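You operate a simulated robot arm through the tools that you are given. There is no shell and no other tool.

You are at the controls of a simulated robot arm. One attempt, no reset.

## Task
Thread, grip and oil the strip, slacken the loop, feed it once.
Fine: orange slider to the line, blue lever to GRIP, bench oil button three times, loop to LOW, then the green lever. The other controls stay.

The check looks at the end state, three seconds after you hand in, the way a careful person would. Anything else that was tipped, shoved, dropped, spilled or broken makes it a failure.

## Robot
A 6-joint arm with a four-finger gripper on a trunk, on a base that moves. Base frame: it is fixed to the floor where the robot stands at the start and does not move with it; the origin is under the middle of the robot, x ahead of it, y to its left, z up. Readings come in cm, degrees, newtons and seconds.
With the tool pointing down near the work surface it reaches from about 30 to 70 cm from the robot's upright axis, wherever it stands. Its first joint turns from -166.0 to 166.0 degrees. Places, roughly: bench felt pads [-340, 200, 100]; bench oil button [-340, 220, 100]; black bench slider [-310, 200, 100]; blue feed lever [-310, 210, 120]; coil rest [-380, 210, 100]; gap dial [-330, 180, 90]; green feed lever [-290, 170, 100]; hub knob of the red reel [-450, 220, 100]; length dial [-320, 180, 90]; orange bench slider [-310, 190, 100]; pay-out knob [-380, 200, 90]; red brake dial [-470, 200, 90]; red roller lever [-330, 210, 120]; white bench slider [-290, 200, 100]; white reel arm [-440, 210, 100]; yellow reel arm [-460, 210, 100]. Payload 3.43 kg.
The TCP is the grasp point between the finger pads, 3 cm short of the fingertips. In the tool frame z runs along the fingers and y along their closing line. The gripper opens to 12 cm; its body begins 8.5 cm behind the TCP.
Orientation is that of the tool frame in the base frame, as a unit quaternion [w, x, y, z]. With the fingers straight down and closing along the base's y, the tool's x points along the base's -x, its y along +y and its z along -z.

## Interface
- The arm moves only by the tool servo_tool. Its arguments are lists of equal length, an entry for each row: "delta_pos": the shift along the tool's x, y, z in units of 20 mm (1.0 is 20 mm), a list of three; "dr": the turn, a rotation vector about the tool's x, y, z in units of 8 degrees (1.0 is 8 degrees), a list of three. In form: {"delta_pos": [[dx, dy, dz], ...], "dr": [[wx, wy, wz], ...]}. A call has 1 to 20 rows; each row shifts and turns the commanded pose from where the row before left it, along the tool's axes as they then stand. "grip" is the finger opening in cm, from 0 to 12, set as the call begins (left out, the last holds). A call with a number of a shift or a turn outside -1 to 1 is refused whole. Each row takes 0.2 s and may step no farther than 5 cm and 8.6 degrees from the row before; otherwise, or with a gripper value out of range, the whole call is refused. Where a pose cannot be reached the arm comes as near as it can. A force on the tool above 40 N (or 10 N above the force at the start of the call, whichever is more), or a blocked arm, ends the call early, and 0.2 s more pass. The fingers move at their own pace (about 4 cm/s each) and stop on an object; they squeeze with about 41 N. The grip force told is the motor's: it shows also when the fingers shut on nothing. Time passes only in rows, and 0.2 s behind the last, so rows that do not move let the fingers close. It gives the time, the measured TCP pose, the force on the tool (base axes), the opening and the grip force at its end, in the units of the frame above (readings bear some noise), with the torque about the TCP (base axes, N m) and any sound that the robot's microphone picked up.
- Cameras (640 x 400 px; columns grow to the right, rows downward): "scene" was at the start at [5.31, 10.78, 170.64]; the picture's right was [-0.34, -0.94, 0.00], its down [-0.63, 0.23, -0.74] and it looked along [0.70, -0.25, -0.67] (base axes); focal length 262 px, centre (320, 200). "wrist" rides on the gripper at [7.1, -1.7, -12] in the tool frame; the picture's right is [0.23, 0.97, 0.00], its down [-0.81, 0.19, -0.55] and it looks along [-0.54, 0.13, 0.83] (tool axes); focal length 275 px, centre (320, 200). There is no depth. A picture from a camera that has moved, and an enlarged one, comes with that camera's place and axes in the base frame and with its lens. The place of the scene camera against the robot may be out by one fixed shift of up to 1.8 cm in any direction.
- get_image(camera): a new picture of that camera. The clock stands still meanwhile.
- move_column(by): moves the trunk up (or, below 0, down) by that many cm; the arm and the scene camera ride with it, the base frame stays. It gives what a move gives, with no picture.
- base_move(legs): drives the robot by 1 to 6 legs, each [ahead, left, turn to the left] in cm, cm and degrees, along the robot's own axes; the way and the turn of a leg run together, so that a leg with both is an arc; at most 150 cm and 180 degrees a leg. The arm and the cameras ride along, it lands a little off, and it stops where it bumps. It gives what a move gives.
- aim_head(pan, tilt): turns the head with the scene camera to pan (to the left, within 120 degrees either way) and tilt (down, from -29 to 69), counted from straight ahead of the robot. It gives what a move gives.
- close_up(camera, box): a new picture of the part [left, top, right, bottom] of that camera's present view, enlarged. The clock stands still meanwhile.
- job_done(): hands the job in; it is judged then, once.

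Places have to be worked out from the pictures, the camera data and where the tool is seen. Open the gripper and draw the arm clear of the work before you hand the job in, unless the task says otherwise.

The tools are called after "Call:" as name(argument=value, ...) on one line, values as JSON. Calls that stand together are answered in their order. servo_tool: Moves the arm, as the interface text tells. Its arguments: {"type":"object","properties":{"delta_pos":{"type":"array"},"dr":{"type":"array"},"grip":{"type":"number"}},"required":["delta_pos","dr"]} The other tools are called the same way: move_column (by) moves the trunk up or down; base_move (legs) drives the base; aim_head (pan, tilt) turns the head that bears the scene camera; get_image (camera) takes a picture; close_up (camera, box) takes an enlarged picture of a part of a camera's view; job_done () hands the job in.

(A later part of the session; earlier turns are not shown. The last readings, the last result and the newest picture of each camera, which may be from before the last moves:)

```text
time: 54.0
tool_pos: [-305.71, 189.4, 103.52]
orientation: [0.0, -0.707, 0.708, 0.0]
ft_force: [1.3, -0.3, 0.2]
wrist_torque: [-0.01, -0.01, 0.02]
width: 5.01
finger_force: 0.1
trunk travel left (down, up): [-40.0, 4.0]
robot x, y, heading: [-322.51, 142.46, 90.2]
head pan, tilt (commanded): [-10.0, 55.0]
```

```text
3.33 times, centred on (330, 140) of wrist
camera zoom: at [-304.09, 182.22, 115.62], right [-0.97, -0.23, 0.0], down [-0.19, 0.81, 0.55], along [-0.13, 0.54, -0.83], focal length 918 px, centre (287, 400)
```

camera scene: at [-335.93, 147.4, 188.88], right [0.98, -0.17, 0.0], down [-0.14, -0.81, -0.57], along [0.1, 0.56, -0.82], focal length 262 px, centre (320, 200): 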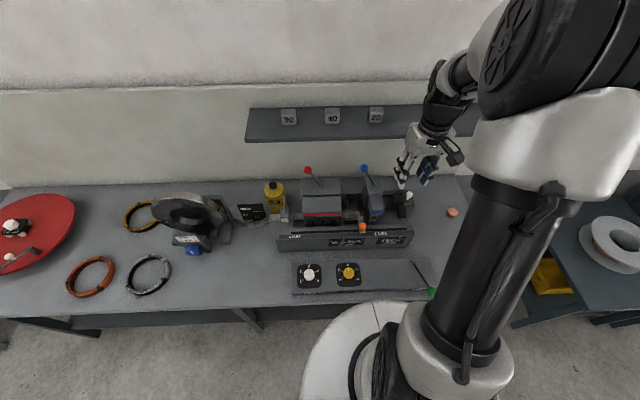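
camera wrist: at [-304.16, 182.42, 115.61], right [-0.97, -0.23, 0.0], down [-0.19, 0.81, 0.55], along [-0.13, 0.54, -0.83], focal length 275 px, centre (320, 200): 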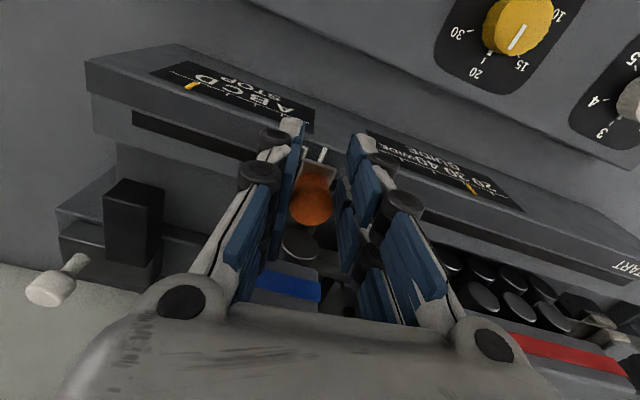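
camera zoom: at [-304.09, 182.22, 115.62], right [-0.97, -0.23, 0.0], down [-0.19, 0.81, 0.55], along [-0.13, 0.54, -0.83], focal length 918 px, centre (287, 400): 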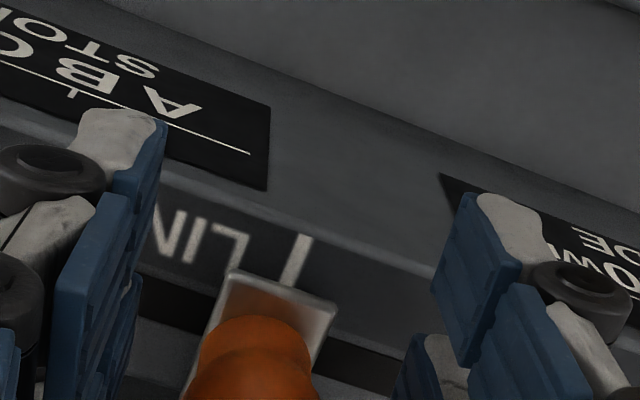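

The slider rests with its centre within 0.1 cm of the LINE tick. I lift straight up, clear of the levers, and look at the blue lever and its labels.

Call:
servo_tool(delta_pos=[[0, 0, -1], [0, 0, -1], [0, 0, -1], [0, 0, -1], [0, 0, -1], [0, 0, -1], [0, 0, -1], [0.5, 0, -1], [1, 0, -1], [1, 0, -1], [1, 0, -1], [1, 0, -1], [0, 0, 0]], dr=[[0, 0, 0], [0, 0, 0], [0, 0, 0], [0, 0, 0], [0, 0, 0], [0, 0, 0], [0, 0, 0], [0, 0, 0], [0, 0, 0], [0, 0, 0], [0, 0, 0], [0, 0, 0], [0, 0, 0]], grip=5)

Call:
aim_head(pan=-15, tilt=40)

Call:
get_image(camera="scene")

Call:
get_image(camera="wrist")

```text
time: 56.8
tool_pos: [-305.73, 180.34, 127.42]
orientation: [0.0, 0.708, -0.707, 0.001]
ft_force: [-0.2, 0.7, 0.3]
wrist_torque: [-0.02, 0.02, 0.0]
width: 5.02
finger_force: 0.0
trunk travel left (down, up): [-40.0, 4.0]
robot x, y, heading: [-322.53, 142.7, 90.1]
head pan, tilt (commanded): [-10.0, 55.0]
```

```text
time: 57.6
tool_pos: [-305.61, 180.3, 127.55]
orientation: [0.001, 0.707, -0.707, 0.0]
ft_force: [0.6, 0.2, -0.2]
wrist_torque: [0.02, -0.03, -0.05]
width: 4.99
finger_force: 0.1
trunk travel left (down, up): [-40.0, 4.0]
robot x, y, heading: [-322.53, 142.61, 89.8]
head pan, tilt (commanded): [-15.0, 40.0]
```

```text
taken
camera scene: at [-334.98, 148.46, 190.94], right [0.97, -0.26, 0.0], down [-0.17, -0.62, -0.77], along [0.2, 0.74, -0.64], focal length 262 px, centre (320, 200)
```

scene: 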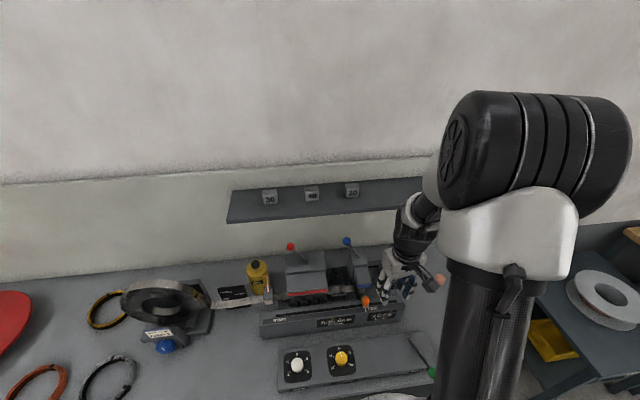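

```text
taken
camera wrist: at [-304.07, 173.22, 139.59], right [-0.97, -0.23, 0.0], down [-0.19, 0.81, 0.55], along [-0.13, 0.54, -0.83], focal length 275 px, centre (320, 200)
```

wrist: 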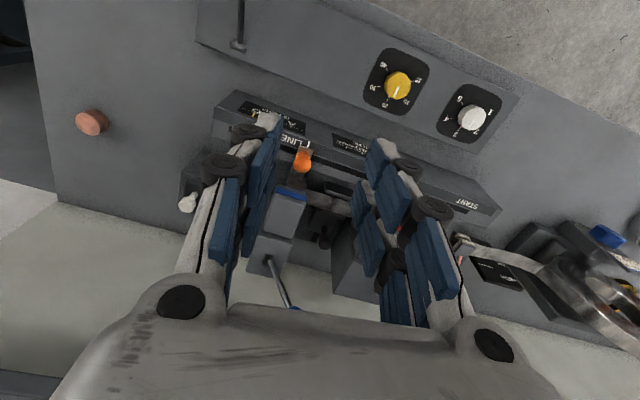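

The blue lever's ball is at about (-309, 207.2, 118), tilted left (OPEN); the shelf label reads OPEN left, GRIP right. I yaw the tool to match the bench (-8°) and tilt it forward 40° so that the hand stays clear of the shelf.

Call:
servo_tool(delta_pos=[[0, 0, 0], [0, 0, 0], [0, 0, 0], [0, 0, 0], [0, 0, 0], [0, 0, 0], [0, 0, 0]], dr=[[0, 0, 1], [0, -1, 0], [0, -1, 0], [0, -1, 0], [0, -1, 0], [0, -1, 0], [0, 0, 0]], grip=5)

Call:
get_image(camera="wrist")

Call:
get_image(camera="scene")

```text
time: 59.2
tool_pos: [-307.78, 180.61, 127.26]
orientation: [0.14, -0.642, 0.732, 0.179]
ft_force: [-1.0, 1.1, 0.8]
wrist_torque: [0.02, 0.01, 0.05]
width: 5.01
finger_force: 0.0
out of reach, approached as far as the arm can: row 4, 5, 6
trunk travel left (down, up): [-40.0, 4.0]
robot x, y, heading: [-322.53, 142.61, 90.0]
head pan, tilt (commanded): [-15.0, 40.0]
```

```text
taken
camera wrist: at [-306.8, 168.75, 134.96], right [-1.0, -0.1, -0.02], down [-0.07, 0.5, 0.86], along [-0.07, 0.86, -0.5], focal length 275 px, centre (320, 200)
```

wrist: 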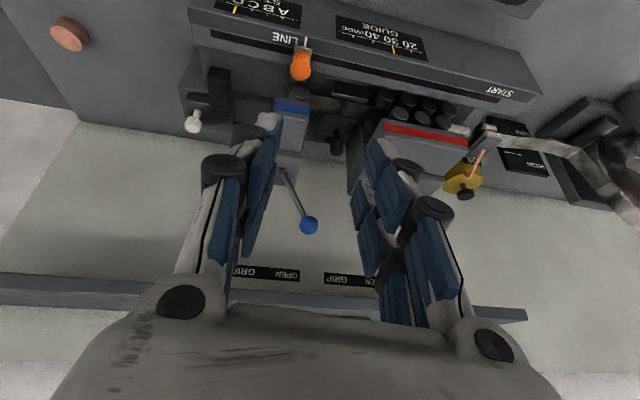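

```text
taken
camera scene: at [-334.98, 148.48, 190.94], right [0.97, -0.26, 0.0], down [-0.17, -0.62, -0.77], along [0.2, 0.74, -0.64], focal length 262 px, centre (320, 200)
```

scene: 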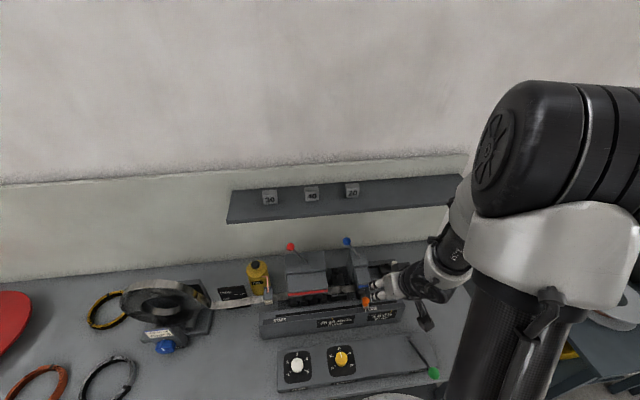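

The wrist view confirms the label: GRIP lies on the +x (right) side, OPEN on the left. The tilted pose was too near the robot's axis; moving forward brings it into reach, so I go to a point about 9 cm short of the ball along the tilted tool axis.

Call:
servo_tool(delta_pos=[[-0.86, 0.445, 0.896], [-0.86, 0.445, 0.896], [-0.86, 0.445, 0.896], [-0.86, 0.445, 0.896], [-0.86, 0.445, 0.896], [-0.86, 0.445, 0.896], [0, 0, 0]], dr=[[0, 0, 0], [0, 0, 0], [0, 0, 0], [0, 0, 0], [0, 0, 0], [0, 0, 0], [0, 0, 0]], grip=5)

Call:
get_image(camera="wrist")

Call:
close_up(camera="scene", box=[220, 170, 460, 320])

```text
time: 60.8
tool_pos: [-311.93, 195.06, 122.63]
orientation: [0.14, -0.643, 0.732, 0.178]
ft_force: [-0.3, 0.5, 0.5]
wrist_torque: [0.03, 0.04, 0.0]
width: 5.0
finger_force: 0.1
trunk travel left (down, up): [-40.0, 4.0]
robot x, y, heading: [-322.57, 142.47, 90.1]
head pan, tilt (commanded): [-15.0, 40.0]
```

```text
taken
camera wrist: at [-310.97, 183.19, 130.27], right [-0.99, -0.1, -0.02], down [-0.07, 0.5, 0.86], along [-0.07, 0.86, -0.5], focal length 275 px, centre (320, 200)
```

wrist: 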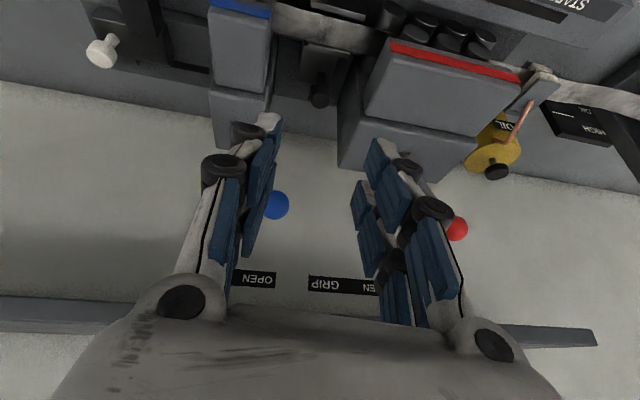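

```text
2.67 times, centred on (340, 245) of scene
camera zoom: at [-334.94, 148.35, 190.95], right [0.97, -0.26, 0.0], down [-0.17, -0.62, -0.77], along [0.2, 0.74, -0.64], focal length 699 px, centre (267, 80)
```

zoom: 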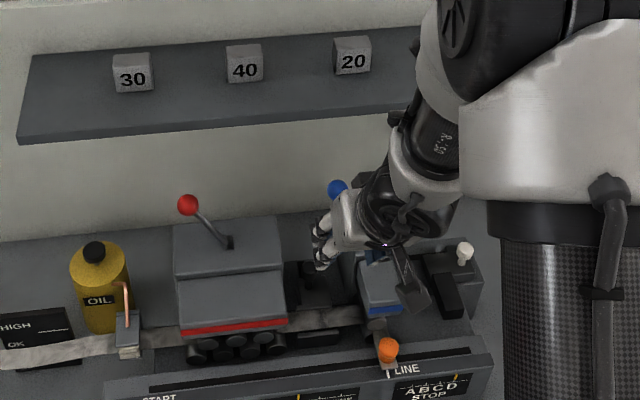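

The wrist ended at only about 26° tilt and the shelf edge near x -309 is around y 211, so I want more tilt. I tilt 24° more here, where reach allows it.

Call:
servo_tool(delta_pos=[[0, 0, 0], [0, 0, 0], [0, 0, 0], [0, 0, 0]], dr=[[0, -1, 0], [0, -1, 0], [0, -1, 0], [0, 0, 0]], grip=5)

Call:
get_image(camera="wrist")

Call:
close_up(camera="scene", box=[220, 170, 460, 320])

```text
time: 61.8
tool_pos: [-311.96, 195.29, 122.76]
orientation: [0.285, -0.589, 0.69, 0.31]
ft_force: [0.1, -0.9, 0.0]
wrist_torque: [-0.01, 0.0, 0.01]
width: 5.0
finger_force: 0.1
trunk travel left (down, up): [-40.0, 4.0]
robot x, y, heading: [-322.97, 142.65, 90.1]
head pan, tilt (commanded): [-15.0, 40.0]
```

```text
taken
camera wrist: at [-311.73, 181.38, 125.02], right [-1.0, -0.03, -0.09], down [-0.09, 0.11, 0.99], along [-0.02, 0.99, -0.12], focal length 275 px, centre (320, 200)
```

wrist: 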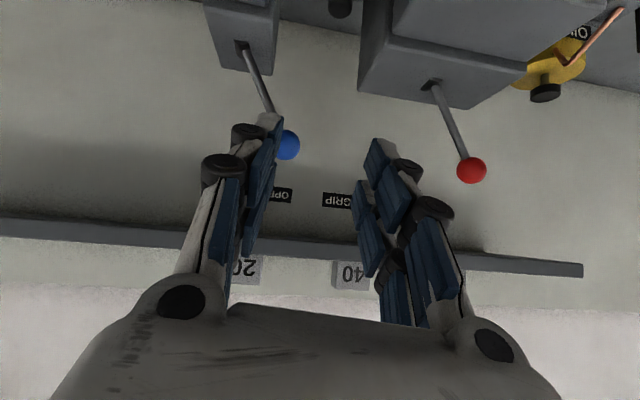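

```text
2.67 times, centred on (340, 245) of scene
camera zoom: at [-334.98, 148.43, 190.95], right [0.97, -0.26, 0.0], down [-0.17, -0.62, -0.77], along [0.2, 0.74, -0.64], focal length 699 px, centre (267, 80)
```

zoom: 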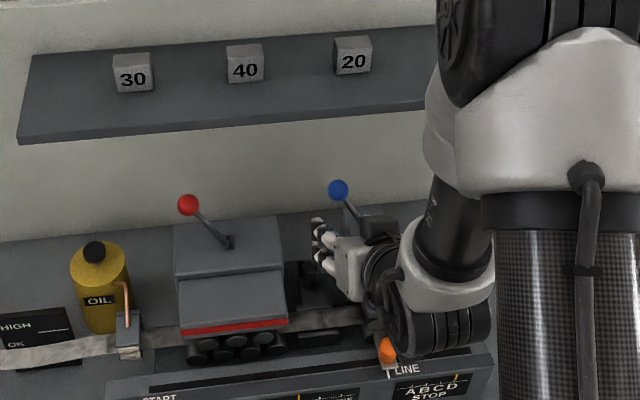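

Now the tilt is 50° and the blue ball sits at about (-308.7, 207.3, 116.9). I centre the hand on it, open to 6 cm, and advance along the tool axis in two steps.

Call:
servo_tool(delta_pos=[[-0.91, -0.6, 0], [-0.91, -0.6, 0], [0, 0, 1], [0, 0, 1], [0, 0, 1], [0, 0, 0]], dr=[[0, 0, 0], [0, 0, 0], [0, 0, 0], [0, 0, 0], [0, 0, 0], [0, 0, 0]], grip=6)

Call:
get_image(camera="wrist")

Call:
close_up(camera="scene", box=[260, 180, 440, 310])

```text
time: 63.2
tool_pos: [-308.87, 201.77, 121.38]
orientation: [0.289, -0.591, 0.687, 0.308]
ft_force: [0.4, 0.0, -0.1]
wrist_torque: [0.0, -0.01, -0.02]
width: 6.01
finger_force: 0.1
trunk travel left (down, up): [-40.0, 4.0]
robot x, y, heading: [-322.73, 142.58, 89.8]
head pan, tilt (commanded): [-15.0, 40.0]
```

```text
taken
camera wrist: at [-308.61, 187.83, 123.6], right [-0.99, -0.04, -0.1], down [-0.1, 0.11, 0.99], along [-0.03, 0.99, -0.12], focal length 275 px, centre (320, 200)
```

wrist: 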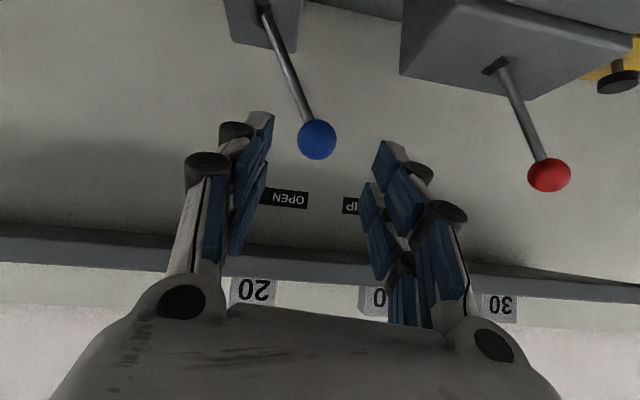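

```text
3.08 times, centred on (350, 245) of scene
camera zoom: at [-334.97, 148.38, 190.95], right [0.97, -0.26, 0.0], down [-0.17, -0.62, -0.77], along [0.2, 0.74, -0.64], focal length 806 px, centre (228, 62)
```

zoom: 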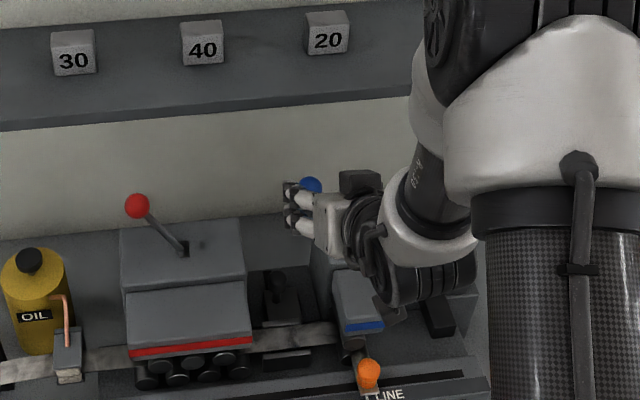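

The ball is centred between the fingers (about 7 cm ahead along the tool axis). I advance 6.4 cm so that it lies between the pads.

Call:
servo_tool(delta_pos=[[0, 0, 0.8], [0, 0, 0.8], [0, 0, 0.8], [0, 0, 0.8], [0, 0, 0]], dr=[[0, 0, 0], [0, 0, 0], [0, 0, 0], [0, 0, 0], [0, 0, 0]], grip=6)

Call:
get_image(camera="wrist")

Call:
close_up(camera="scene", box=[260, 180, 440, 310])

```text
time: 64.4
tool_pos: [-308.7, 206.67, 117.11]
orientation: [0.289, -0.591, 0.687, 0.308]
ft_force: [0.2, 0.3, -0.6]
wrist_torque: [-0.03, 0.02, 0.02]
width: 6.01
finger_force: 0.0
trunk travel left (down, up): [-40.0, 4.0]
robot x, y, heading: [-322.79, 142.61, 90.1]
head pan, tilt (commanded): [-15.0, 40.0]
```

```text
taken
camera wrist: at [-308.37, 192.75, 119.47], right [-0.99, -0.04, -0.1], down [-0.1, 0.11, 0.99], along [-0.03, 0.99, -0.12], focal length 275 px, centre (320, 200)
```

wrist: 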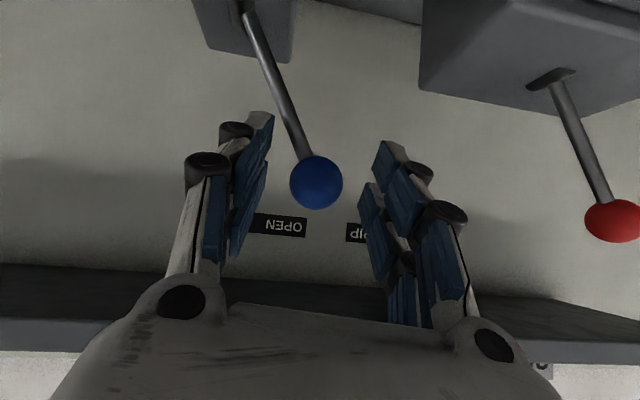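

```text
3.08 times, centred on (350, 245) of scene
camera zoom: at [-334.98, 148.42, 190.95], right [0.97, -0.26, 0.0], down [-0.17, -0.62, -0.77], along [0.2, 0.74, -0.64], focal length 806 px, centre (228, 62)
```

zoom: 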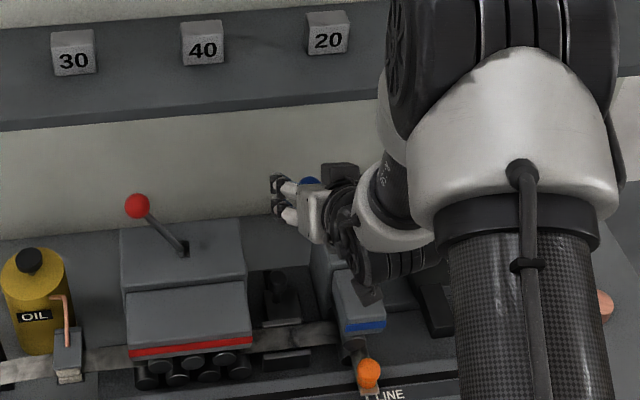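

The ball now lies between the pads at the TCP. I push it to the right (+x along the bench), which is tool -y, about 8 cm.

Call:
servo_tool(delta_pos=[[-0.022, -0.4, -0.03], [-0.022, -0.4, -0.03], [-0.022, -0.4, -0.03], [-0.022, -0.4, -0.03], [-0.022, -0.4, -0.03], [-0.022, -0.4, -0.03], [-0.022, -0.4, -0.03], [-0.022, -0.4, -0.03], [-0.022, -0.4, -0.03], [-0.022, -0.4, -0.03], [0, 0, 0]], dr=[[0, 0, 0], [0, 0, 0], [0, 0, 0], [0, 0, 0], [0, 0, 0], [0, 0, 0], [0, 0, 0], [0, 0, 0], [0, 0, 0], [0, 0, 0], [0, 0, 0]], grip=6)

Call:
get_image(camera="wrist")

Call:
close_up(camera="scene", box=[260, 180, 440, 310])

```text
time: 66.8
tool_pos: [-300.73, 205.42, 117.18]
orientation: [0.29, -0.591, 0.687, 0.308]
ft_force: [-0.1, -0.2, 0.1]
wrist_torque: [-0.01, -0.05, 0.02]
width: 5.98
finger_force: 0.0
trunk travel left (down, up): [-40.0, 4.0]
robot x, y, heading: [-322.88, 142.21, 90.3]
head pan, tilt (commanded): [-15.0, 40.0]
```

```text
taken
camera wrist: at [-300.42, 191.6, 119.46], right [-0.99, -0.04, -0.1], down [-0.1, 0.11, 0.99], along [-0.03, 0.99, -0.12], focal length 275 px, centre (320, 200)
```

wrist: 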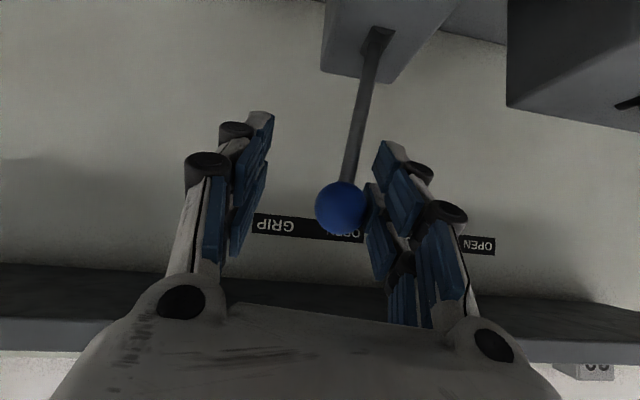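

```text
3.08 times, centred on (350, 245) of scene
camera zoom: at [-335.0, 148.48, 190.94], right [0.97, -0.26, 0.0], down [-0.17, -0.62, -0.77], along [0.2, 0.74, -0.64], focal length 806 px, centre (228, 62)
```

zoom: 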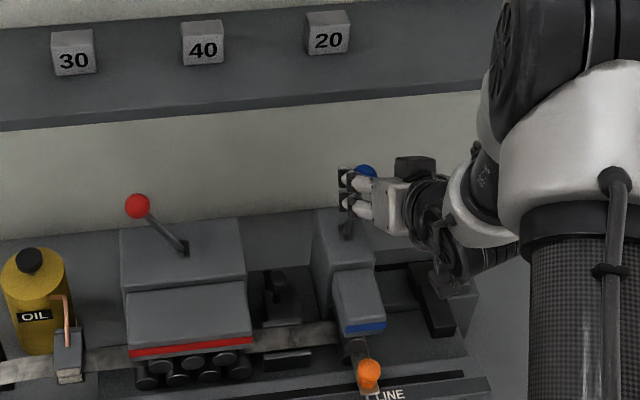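

The lever has passed upright and follows without resistance. I keep pushing right toward GRIP in smaller steps and watch the force for the stop.

Call:
servo_tool(delta_pos=[[-0.016, -0.3, -0.023], [-0.016, -0.3, -0.023], [-0.016, -0.3, -0.023], [-0.016, -0.3, -0.023], [-0.016, -0.3, -0.023], [-0.016, -0.3, -0.023], [-0.016, -0.3, -0.023], [0, 0, 0]], dr=[[0, 0, 0], [0, 0, 0], [0, 0, 0], [0, 0, 0], [0, 0, 0], [0, 0, 0], [0, 0, 0], [0, 0, 0]], grip=6)

Call:
get_image(camera="wrist")

```text
time: 68.6
tool_pos: [-296.6, 204.92, 117.22]
orientation: [0.289, -0.592, 0.687, 0.307]
ft_force: [-5.3, 1.9, -0.3]
wrist_torque: [0.03, -0.02, 0.01]
width: 6.22
finger_force: 2.3
trunk travel left (down, up): [-40.0, 4.0]
robot x, y, heading: [-322.56, 142.63, 90.0]
head pan, tilt (commanded): [-15.0, 40.0]
```

```text
taken
camera wrist: at [-296.34, 191.03, 119.54], right [-0.99, -0.04, -0.1], down [-0.1, 0.11, 0.99], along [-0.03, 0.99, -0.12], focal length 275 px, centre (320, 200)
```

wrist: 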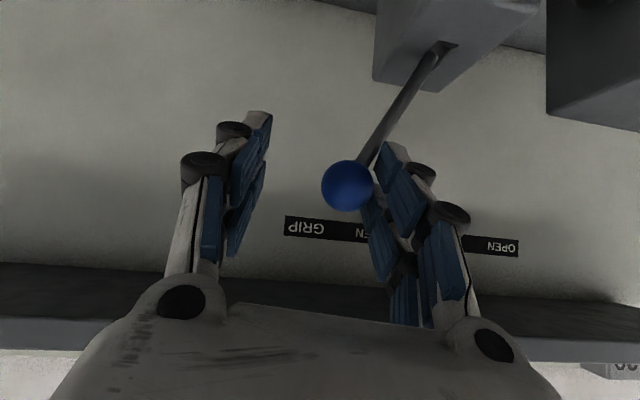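

The lever now leans right as far as it leaned left before (ball near x -298.2) and a 5 N counterforce appeared. I push another 0.4 cm to confirm the stop.

Call:
servo_tool(delta_pos=[[0, -0.1, 0], [0, -0.1, 0], [0, 0, 0]], dr=[[0, 0, 0], [0, 0, 0], [0, 0, 0]], grip=6)

Call:
close_up(camera="scene", box=[260, 180, 440, 310])

```text
time: 69.4
tool_pos: [-296.42, 205.11, 117.16]
orientation: [0.289, -0.593, 0.686, 0.307]
ft_force: [-12.9, 3.2, -2.8]
wrist_torque: [-0.04, -0.05, 0.15]
width: 6.65
finger_force: 6.0
trunk travel left (down, up): [-40.0, 4.0]
robot x, y, heading: [-322.63, 143.05, 89.8]
head pan, tilt (commanded): [-15.0, 40.0]
```

```text
3.08 times, centred on (350, 245) of scene
camera zoom: at [-335.23, 148.57, 190.92], right [0.97, -0.26, 0.0], down [-0.17, -0.62, -0.77], along [0.2, 0.74, -0.64], focal length 806 px, centre (228, 62)
```

zoom: 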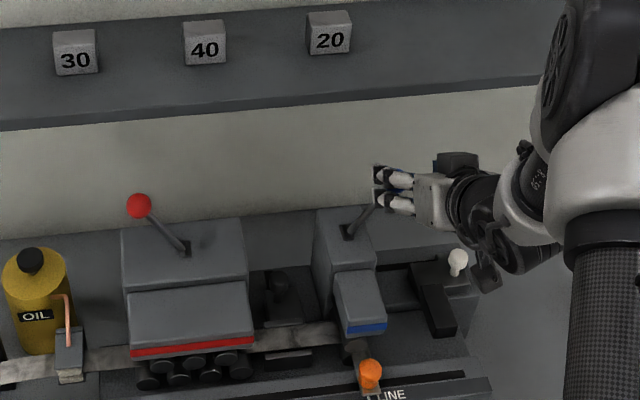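

The force rose to 13 N with no further motion, so the lever is at its GRIP stop. I back off 1.6 cm so that neither pad touches, then retreat along the tool axis.

Call:
servo_tool(delta_pos=[[0, 0.5, 0], [0, 0.5, 0], [0, 0, 0], [0, 0, -0.5], [0, 0, -1], [0, 0, -1], [0, 0, -1], [0, 0, -1], [0, 0, -1], [0, 0, 0]], dr=[[0, 0, 0], [0, 0, 0], [0, 0, 0], [0, 0, 0], [0, 0, 0], [0, 0, 0], [0, 0, 0], [0, 0, 0], [0, 0, 0], [0, 0, 0]], grip=6)

Call:
get_image(camera="wrist")

Call:
close_up(camera="scene", box=[260, 180, 440, 310])

```text
time: 71.6
tool_pos: [-298.43, 196.67, 124.59]
orientation: [0.29, -0.591, 0.687, 0.308]
ft_force: [0.0, 0.2, -0.4]
wrist_torque: [0.01, -0.01, -0.03]
width: 6.01
finger_force: 0.1
trunk travel left (down, up): [-40.0, 4.0]
robot x, y, heading: [-322.4, 142.5, 90.2]
head pan, tilt (commanded): [-15.0, 40.0]
```

```text
taken
camera wrist: at [-298.16, 182.83, 126.74], right [-0.99, -0.04, -0.1], down [-0.1, 0.11, 0.99], along [-0.03, 0.99, -0.12], focal length 275 px, centre (320, 200)
```

wrist: 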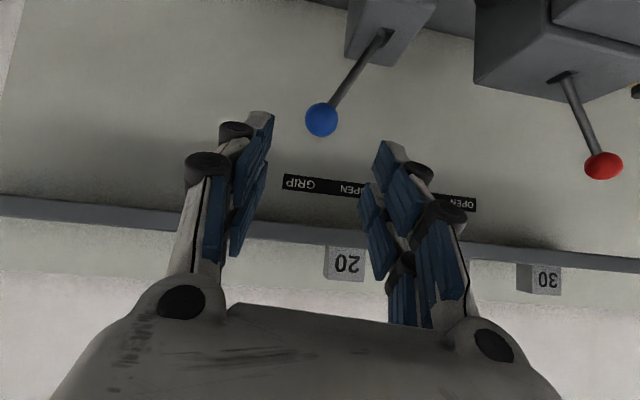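

```text
3.08 times, centred on (350, 245) of scene
camera zoom: at [-334.95, 148.55, 190.94], right [0.97, -0.26, 0.0], down [-0.17, -0.62, -0.77], along [0.2, 0.74, -0.64], focal length 806 px, centre (228, 62)
```

zoom: 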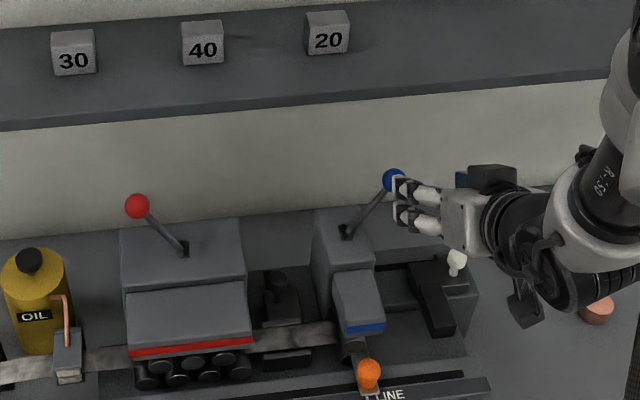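

The blue lever stays in GRIP and the slider still sits at LINE. I retreat a bit more, close the fingers for pressing, and slide the robot 21 cm left toward the oil bottle.

Call:
servo_tool(delta_pos=[[0, 0, -1], [0, 0, -1], [-0.5, 0, -0.5], [0, 0, 0]], dr=[[0, 0, 0], [0, 0, 0], [0, 0, 0], [0, 0, 0]], grip=0)

Call:
base_move(legs=[[0, 21, 0]])

Call:
get_image(camera="scene")

Call:
get_image(camera="wrist")

```text
time: 72.6
tool_pos: [-298.64, 193.51, 128.41]
orientation: [0.289, -0.591, 0.687, 0.308]
ft_force: [0.6, -0.3, 0.4]
wrist_torque: [0.0, -0.01, 0.02]
width: 0.0
finger_force: 15.8
trunk travel left (down, up): [-40.0, 4.0]
robot x, y, heading: [-322.55, 142.92, 89.8]
head pan, tilt (commanded): [-15.0, 40.0]
```

```text
time: 74.2
tool_pos: [-319.4, 193.53, 128.43]
orientation: [0.29, -0.591, 0.688, 0.307]
ft_force: [0.2, -0.5, 0.4]
wrist_torque: [0.02, -0.03, 0.01]
width: 0.0
finger_force: 32.6
trunk travel left (down, up): [-40.0, 4.0]
robot x, y, heading: [-343.94, 142.31, 89.7]
head pan, tilt (commanded): [-15.0, 40.0]
```

```text
taken
camera scene: at [-356.01, 148.52, 190.94], right [0.97, -0.26, 0.0], down [-0.17, -0.62, -0.77], along [0.2, 0.74, -0.64], focal length 262 px, centre (320, 200)
```

scene: 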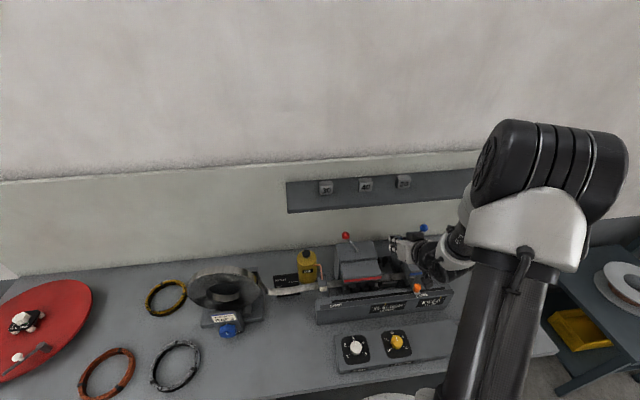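

```text
taken
camera wrist: at [-319.2, 179.63, 130.74], right [-0.99, -0.04, -0.1], down [-0.1, 0.11, 0.99], along [-0.02, 0.99, -0.12], focal length 275 px, centre (320, 200)
```

wrist: 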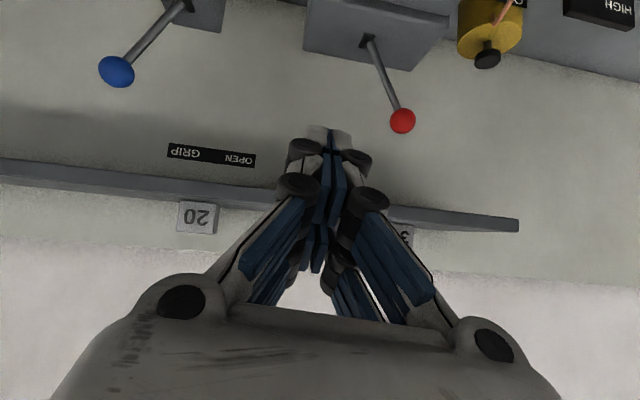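

The oil cap appears left of the red lever. I enlarge it in both cameras to fix its place precisely.

Call:
close_up(camera="scene", box=[260, 230, 360, 310])

Call:
close_up(camera="wrist", box=[420, 0, 640, 130])

```text
5.00 times, centred on (310, 270) of scene
camera zoom: at [-356.01, 148.52, 190.94], right [0.97, -0.26, 0.0], down [-0.17, -0.62, -0.77], along [0.2, 0.74, -0.64], focal length 1310 px, centre (370, -150)
```

zoom: 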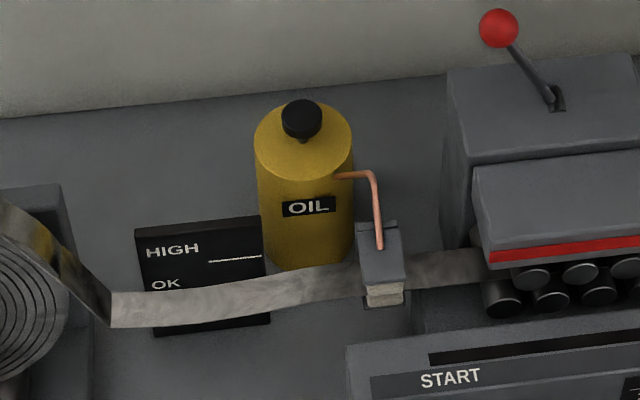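

```text
2.91 times, centred on (530, 65) of wrist
camera zoom: at [-319.2, 179.63, 130.74], right [-0.99, -0.04, -0.1], down [-0.1, 0.11, 0.99], along [-0.02, 0.99, -0.12], focal length 801 px, centre (-291, 593)
```

zoom: 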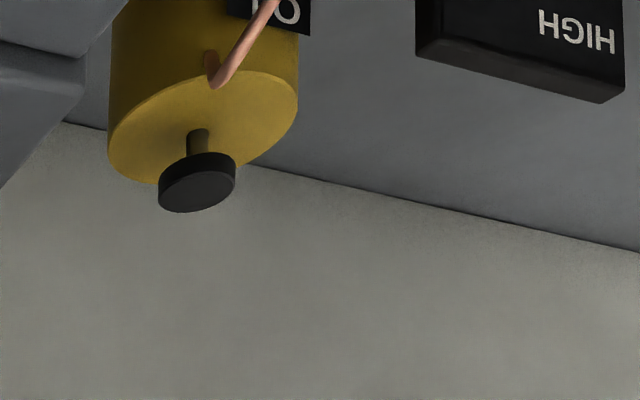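

The oil button is a mushroom cap on a thin stem; the two views meet near (-343.3, 217.9, 102.6). I move the hand left at this height to stand in front of it and look again for a second wrist view.

Call:
servo_tool(delta_pos=[[0, 1, 0], [0, 1, 0], [0, 1, 0], [0, 1, 0], [0, 1, 0], [0, 1, 0], [0, 1, 0], [0, 1, 0], [0, 1, 0], [0, 1, 0], [0, 1, 0], [0, 0.9, 0], [0, 0, 0]], dr=[[0, 0, 0], [0, 0, 0], [0, 0, 0], [0, 0, 0], [0, 0, 0], [0, 0, 0], [0, 0, 0], [0, 0, 0], [0, 0, 0], [0, 0, 0], [0, 0, 0], [0, 0, 0], [0, 0, 0]], grip=0)

Call:
get_image(camera="wrist")

Call:
get_image(camera="scene")

```text
time: 77.0
tool_pos: [-335.86, 196.01, 132.46]
orientation: [0.283, -0.594, 0.686, 0.311]
ft_force: [-0.7, -0.4, 0.0]
wrist_torque: [0.02, -0.06, -0.02]
width: 0.02
finger_force: 33.6
out of reach, approached as far as the arm can: row 8, 9, 10, 11, 12
trunk travel left (down, up): [-40.0, 4.0]
robot x, y, heading: [-343.78, 142.71, 90.0]
head pan, tilt (commanded): [-15.0, 40.0]
```

```text
taken
camera wrist: at [-335.4, 182.12, 134.71], right [-1.0, -0.05, -0.09], down [-0.09, 0.11, 0.99], along [-0.04, 0.99, -0.12], focal length 275 px, centre (320, 200)
```

wrist: 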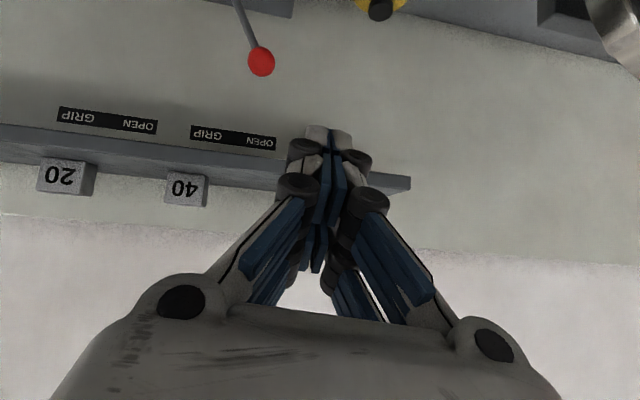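

```text
taken
camera scene: at [-355.94, 148.53, 190.94], right [0.97, -0.26, 0.0], down [-0.17, -0.62, -0.77], along [0.2, 0.74, -0.64], focal length 262 px, centre (320, 200)
```

scene: 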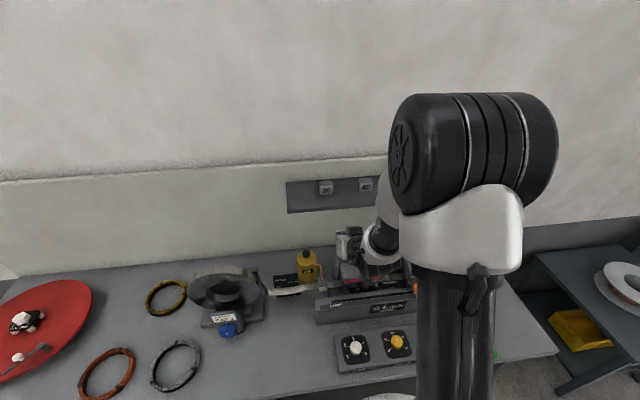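

The two wrist views put the button's top at about (-343.1, 217.5, 102.8). I bring the closed fingers to a point in front of and above it, around (-343, 211, 116), going left first to stay clear of the red ball.

Call:
servo_tool(delta_pos=[[0.138, 0.6, 0.5], [0.138, 0.6, 0.5], [0.138, 0.6, 0.5], [0.138, 0.6, 0.5], [0.138, 0.6, 0.5], [0.138, 0.6, 0.5], [0.138, 0, 1], [0.138, 0, 1], [0.138, 0, 1], [0.138, 0, 1], [0.138, 0, 1], [0.138, 0, 1], [0.138, 0, 1], [0.138, 0, 1], [0, 0, 0]], dr=[[0, 0, 0], [0, 0, 0], [0, 0, 0], [0, 0, 0], [0, 0, 0], [0, 0, 0], [0, 0, 0], [0, 0, 0], [0, 0, 0], [0, 0, 0], [0, 0, 0], [0, 0, 0], [0, 0, 0], [0, 0, 0], [0, 0, 0]], grip=0)

Call:
get_image(camera="wrist")

Call:
close_up(camera="scene", box=[240, 200, 420, 320])

```text
time: 80.2
tool_pos: [-333.28, 211.35, 118.46]
orientation: [0.284, -0.593, 0.686, 0.31]
ft_force: [1.1, 0.7, -0.5]
wrist_torque: [0.01, 0.01, -0.02]
width: 0.0
finger_force: 33.2
out of reach, approached as far as the arm can: row 1, 2, 3, 4, 5, 6, 7, 8, 10
trunk travel left (down, up): [-40.0, 4.0]
robot x, y, heading: [-343.43, 142.51, 90.1]
head pan, tilt (commanded): [-15.0, 40.0]
```

```text
taken
camera wrist: at [-332.88, 197.48, 120.79], right [-0.99, -0.05, -0.09], down [-0.09, 0.11, 0.99], along [-0.03, 0.99, -0.12], focal length 275 px, centre (320, 200)
```

wrist: 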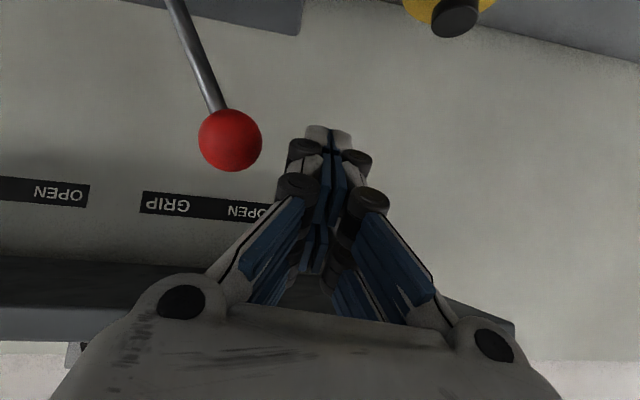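

```text
3.33 times, centred on (330, 260) of scene
camera zoom: at [-355.96, 148.44, 190.95], right [0.97, -0.26, 0.0], down [-0.17, -0.62, -0.77], along [0.2, 0.74, -0.64], focal length 874 px, centre (287, 0)
```

zoom: 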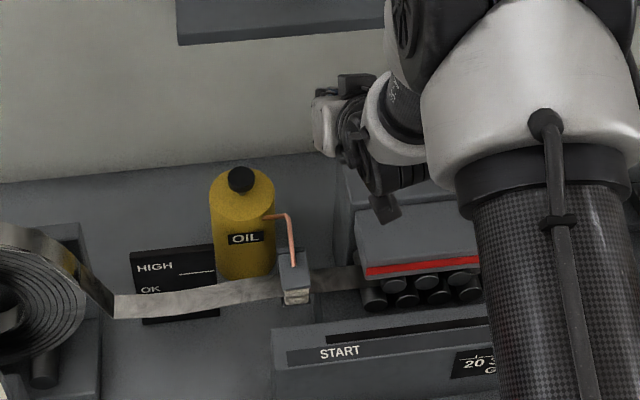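

The lateral part was lost while out of reach; the tool is now at (-333.3, 211.4, 118.5), just left of the red ball. I move left about 9.8 cm here where it is reachable.

Call:
servo_tool(delta_pos=[[0, 0.825, 0], [0, 0.825, 0], [0, 0.825, 0], [0, 0.825, 0], [0, 0.825, 0], [0, 0.825, 0], [0, 0, 0]], dr=[[0, 0, 0], [0, 0, 0], [0, 0, 0], [0, 0, 0], [0, 0, 0], [0, 0, 0], [0, 0, 0]], grip=0)

Call:
get_image(camera="wrist")

Call:
close_up(camera="scene", box=[240, 200, 420, 320])

```text
time: 81.8
tool_pos: [-335.43, 214.65, 120.86]
orientation: [0.282, -0.594, 0.685, 0.312]
ft_force: [0.2, -1.0, 0.0]
wrist_torque: [0.0, -0.01, -0.04]
width: 0.04
finger_force: 33.5
out of reach, approached as far as the arm can: row 1, 2, 3, 4, 5, 6
trunk travel left (down, up): [-40.0, 4.0]
robot x, y, heading: [-343.35, 142.3, 90.4]
head pan, tilt (commanded): [-15.0, 40.0]
```

```text
taken
camera wrist: at [-334.78, 200.67, 123.17], right [-1.0, -0.05, -0.08], down [-0.09, 0.12, 0.99], along [-0.04, 0.99, -0.12], focal length 275 px, centre (320, 200)
```

wrist: 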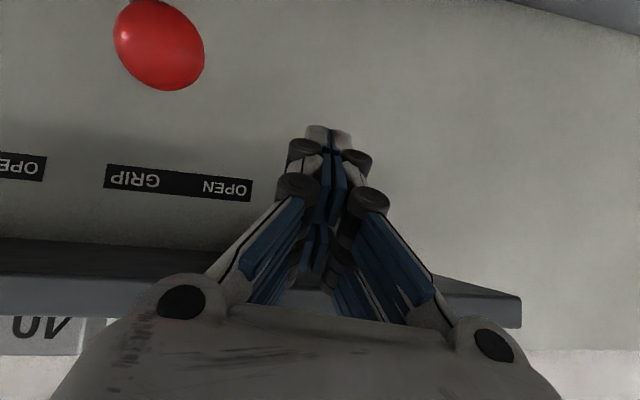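

```text
3.33 times, centred on (330, 260) of scene
camera zoom: at [-355.93, 148.51, 190.95], right [0.97, -0.26, 0.0], down [-0.17, -0.62, -0.77], along [0.2, 0.74, -0.64], focal length 874 px, centre (287, 0)
```

zoom: 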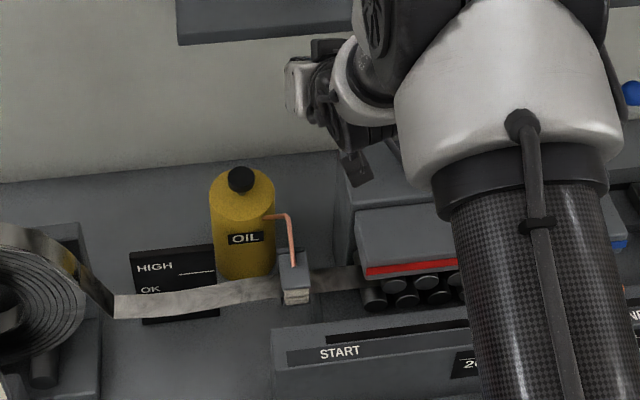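

Left of this the arm can't hold the tilt straight ahead of its axis; at the blue lever it worked with the target some 14–20 cm to the robot's right. So I back off, shift the robot about 20 cm left, and return so that the button lies to its front-right.

Call:
base_move(legs=[[-14, 0, 0], [0, 20, 0]])

Call:
get_image(camera="scene")

Call:
get_image(camera="wrist")

```text
time: 84.4
tool_pos: [-355.03, 200.91, 120.86]
orientation: [0.282, -0.593, 0.686, 0.311]
ft_force: [-0.6, 0.0, 0.4]
wrist_torque: [-0.01, -0.05, -0.02]
width: 0.0
finger_force: 33.6
trunk travel left (down, up): [-40.0, 4.0]
robot x, y, heading: [-363.46, 128.77, 89.8]
head pan, tilt (commanded): [-15.0, 40.0]
```

```text
taken
camera scene: at [-375.86, 134.82, 190.94], right [0.96, -0.26, 0.0], down [-0.17, -0.62, -0.77], along [0.2, 0.74, -0.64], focal length 262 px, centre (320, 200)
```

scene: 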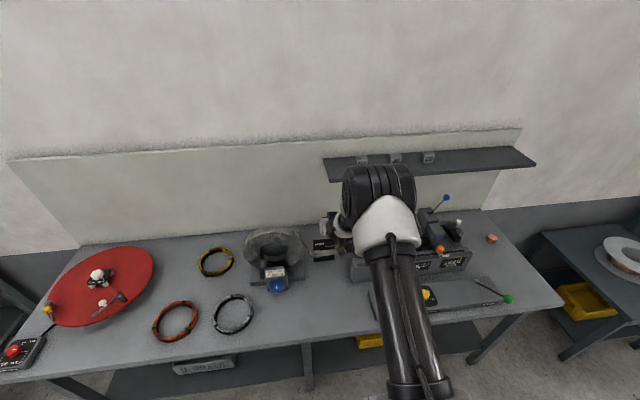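

```text
taken
camera wrist: at [-354.57, 186.92, 123.15], right [-1.0, -0.05, -0.08], down [-0.09, 0.12, 0.99], along [-0.04, 0.99, -0.12], focal length 275 px, centre (320, 200)
```

wrist: 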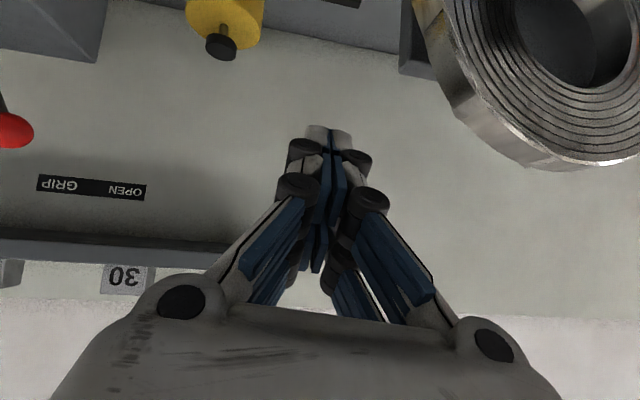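

The wrist view again gives the cap at about (-342.9, 217.3, 102.8). I move the tool 11.6 cm right so that it lines up with the cap's x before driving forward again.

Call:
servo_tool(delta_pos=[[0, -0.98, 0], [0, -0.98, 0], [0, -0.98, 0], [0, -0.98, 0], [0, -0.98, 0], [0, -0.98, 0], [0, 0, 0]], dr=[[0, 0, 0], [0, 0, 0], [0, 0, 0], [0, 0, 0], [0, 0, 0], [0, 0, 0], [0, 0, 0]], grip=0)

Call:
base_move(legs=[[13, 0, 0]])

Call:
get_image(camera="wrist")

Call:
get_image(camera="scene")

```text
time: 86.0
tool_pos: [-343.43, 199.64, 119.81]
orientation: [0.281, -0.595, 0.685, 0.312]
ft_force: [0.0, -0.1, -0.5]
wrist_torque: [0.03, 0.0, 0.0]
width: 0.0
finger_force: 33.9
trunk travel left (down, up): [-40.0, 4.0]
robot x, y, heading: [-363.41, 128.97, 89.9]
head pan, tilt (commanded): [-15.0, 40.0]
```

```text
time: 87.2
tool_pos: [-343.35, 212.59, 119.7]
orientation: [0.281, -0.594, 0.686, 0.312]
ft_force: [-1.1, 0.8, 0.0]
wrist_torque: [0.0, -0.02, 0.01]
width: 0.01
finger_force: 33.5
trunk travel left (down, up): [-40.0, 4.0]
robot x, y, heading: [-362.76, 141.79, 89.9]
head pan, tilt (commanded): [-15.0, 40.0]
```

```text
taken
camera wrist: at [-342.82, 198.72, 122.03], right [-1.0, -0.05, -0.08], down [-0.09, 0.12, 0.99], along [-0.04, 0.99, -0.12], focal length 275 px, centre (320, 200)
```

wrist: 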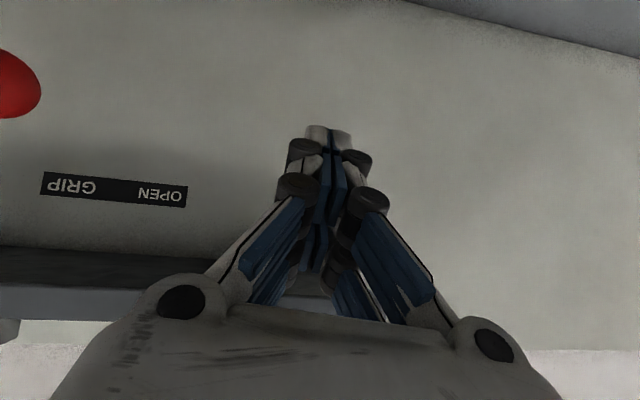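

```text
taken
camera scene: at [-375.74, 147.83, 190.94], right [0.96, -0.26, 0.0], down [-0.17, -0.62, -0.77], along [0.2, 0.74, -0.64], focal length 262 px, centre (320, 200)
```

scene: 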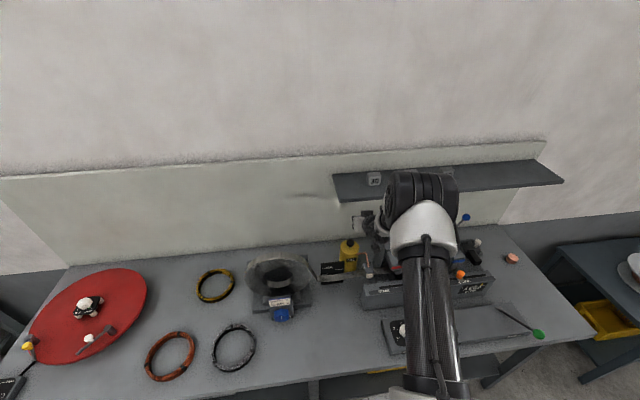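

Tool at (-343.35, 212.6, 119.7). I lower diagonally to about (-343.0, 216.4, 109.5), leaving the fingertips roughly 3 cm above the cap.

Call:
servo_tool(delta_pos=[[0.437, -0.075, 0.792], [0.437, -0.075, 0.792], [0.437, -0.075, 0.792], [0.437, -0.075, 0.792], [0.437, -0.075, 0.792], [0.437, -0.075, 0.792], [0, 0, 0]], dr=[[0, 0, 0], [0, 0, 0], [0, 0, 0], [0, 0, 0], [0, 0, 0], [0, 0, 0], [0, 0, 0]], grip=0)

Call:
get_image(camera="wrist")

Call:
close_up(camera="scene", box=[300, 190, 440, 310])

```text
time: 88.8
tool_pos: [-342.94, 216.3, 109.63]
orientation: [0.282, -0.594, 0.685, 0.312]
ft_force: [0.2, -0.7, 0.1]
wrist_torque: [-0.02, 0.01, 0.01]
width: 0.0
finger_force: 33.3
trunk travel left (down, up): [-40.0, 4.0]
robot x, y, heading: [-363.34, 141.97, 90.0]
head pan, tilt (commanded): [-15.0, 40.0]
```

```text
taken
camera wrist: at [-342.45, 202.4, 111.9], right [-1.0, -0.05, -0.08], down [-0.09, 0.12, 0.99], along [-0.04, 0.99, -0.12], focal length 275 px, centre (320, 200)
```

wrist: 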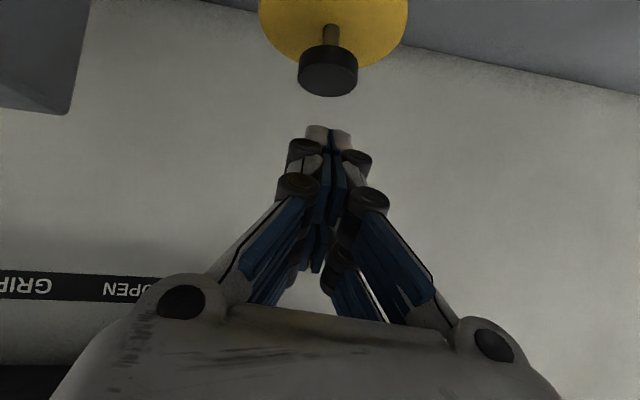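

```text
3.33 times, centred on (370, 250) of scene
camera zoom: at [-375.75, 147.68, 190.95], right [0.96, -0.26, 0.0], down [-0.17, -0.62, -0.77], along [0.2, 0.74, -0.64], focal length 874 px, centre (153, 33)
```

zoom: 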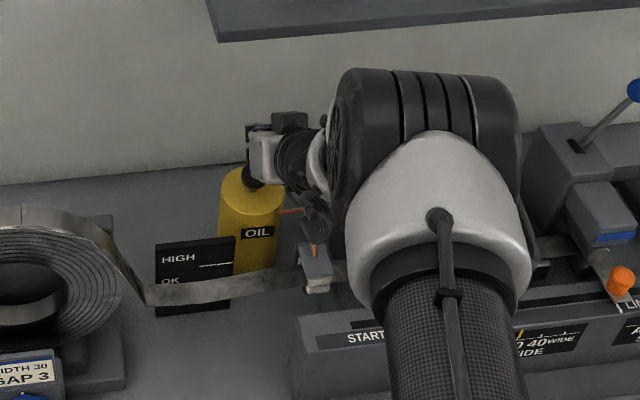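

The cap is directly under the fingertips (top near z 103.2, fingertip corner near z 105.9). I go straight down 2.4 cm slowly and watch force and sound.

Call:
servo_tool(delta_pos=[[0.189, -0.023, 0.162], [0.189, -0.023, 0.162], [0.189, -0.023, 0.162], [0.189, -0.023, 0.162], [0.151, -0.018, 0.129], [0, 0, 0]], dr=[[0, 0, 0], [0, 0, 0], [0, 0, 0], [0, 0, 0], [0, 0, 0], [0, 0, 0]], grip=0)

Call:
get_image(camera="wrist")

```text
time: 90.2
tool_pos: [-342.98, 216.36, 107.34]
orientation: [0.282, -0.594, 0.686, 0.312]
ft_force: [0.6, -0.7, -0.8]
wrist_torque: [0.01, 0.0, -0.02]
width: 0.0
finger_force: 33.5
trunk travel left (down, up): [-40.0, 4.0]
robot x, y, heading: [-363.51, 141.58, 89.8]
head pan, tilt (commanded): [-15.0, 40.0]
```

```text
taken
camera wrist: at [-342.49, 202.42, 109.47], right [-1.0, -0.05, -0.08], down [-0.09, 0.12, 0.99], along [-0.04, 0.99, -0.12], focal length 275 px, centre (320, 200)
```

wrist: 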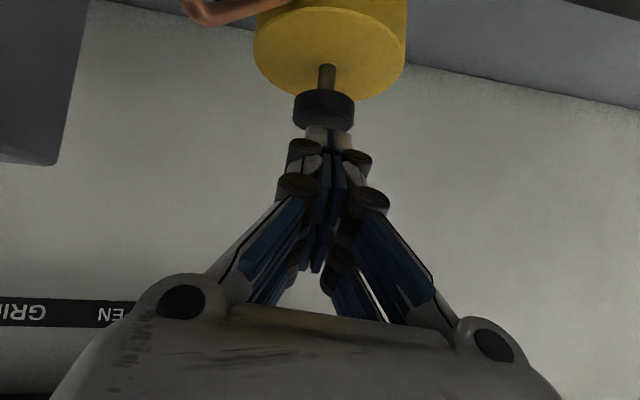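

The fingertips are nearly on the cap. I continue down in 0.3 cm steps, about 0.9 cm.

Call:
servo_tool(delta_pos=[[0.1135, -0.0137, 0.097], [0.1135, -0.0137, 0.097], [0.1135, -0.0137, 0.097], [0, 0, 0]], dr=[[0, 0, 0], [0, 0, 0], [0, 0, 0], [0, 0, 0]], grip=0)

Call:
get_image(camera="wrist")

```text
time: 91.2
tool_pos: [-342.94, 216.33, 106.47]
orientation: [0.282, -0.594, 0.685, 0.312]
ft_force: [-0.4, 0.7, 2.3]
wrist_torque: [0.03, 0.01, 0.02]
width: 0.0
finger_force: 33.7
trunk travel left (down, up): [-40.0, 4.0]
robot x, y, heading: [-363.67, 141.79, 89.8]
head pan, tilt (commanded): [-15.0, 40.0]
```

```text
taken
camera wrist: at [-342.46, 202.42, 108.64], right [-1.0, -0.05, -0.08], down [-0.09, 0.11, 0.99], along [-0.04, 0.99, -0.12], focal length 275 px, centre (320, 200)
```

wrist: 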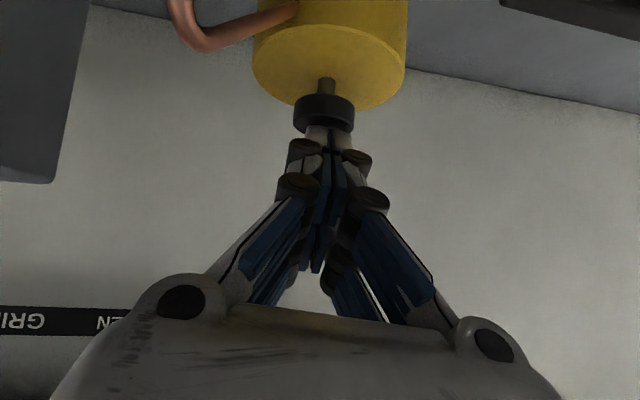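

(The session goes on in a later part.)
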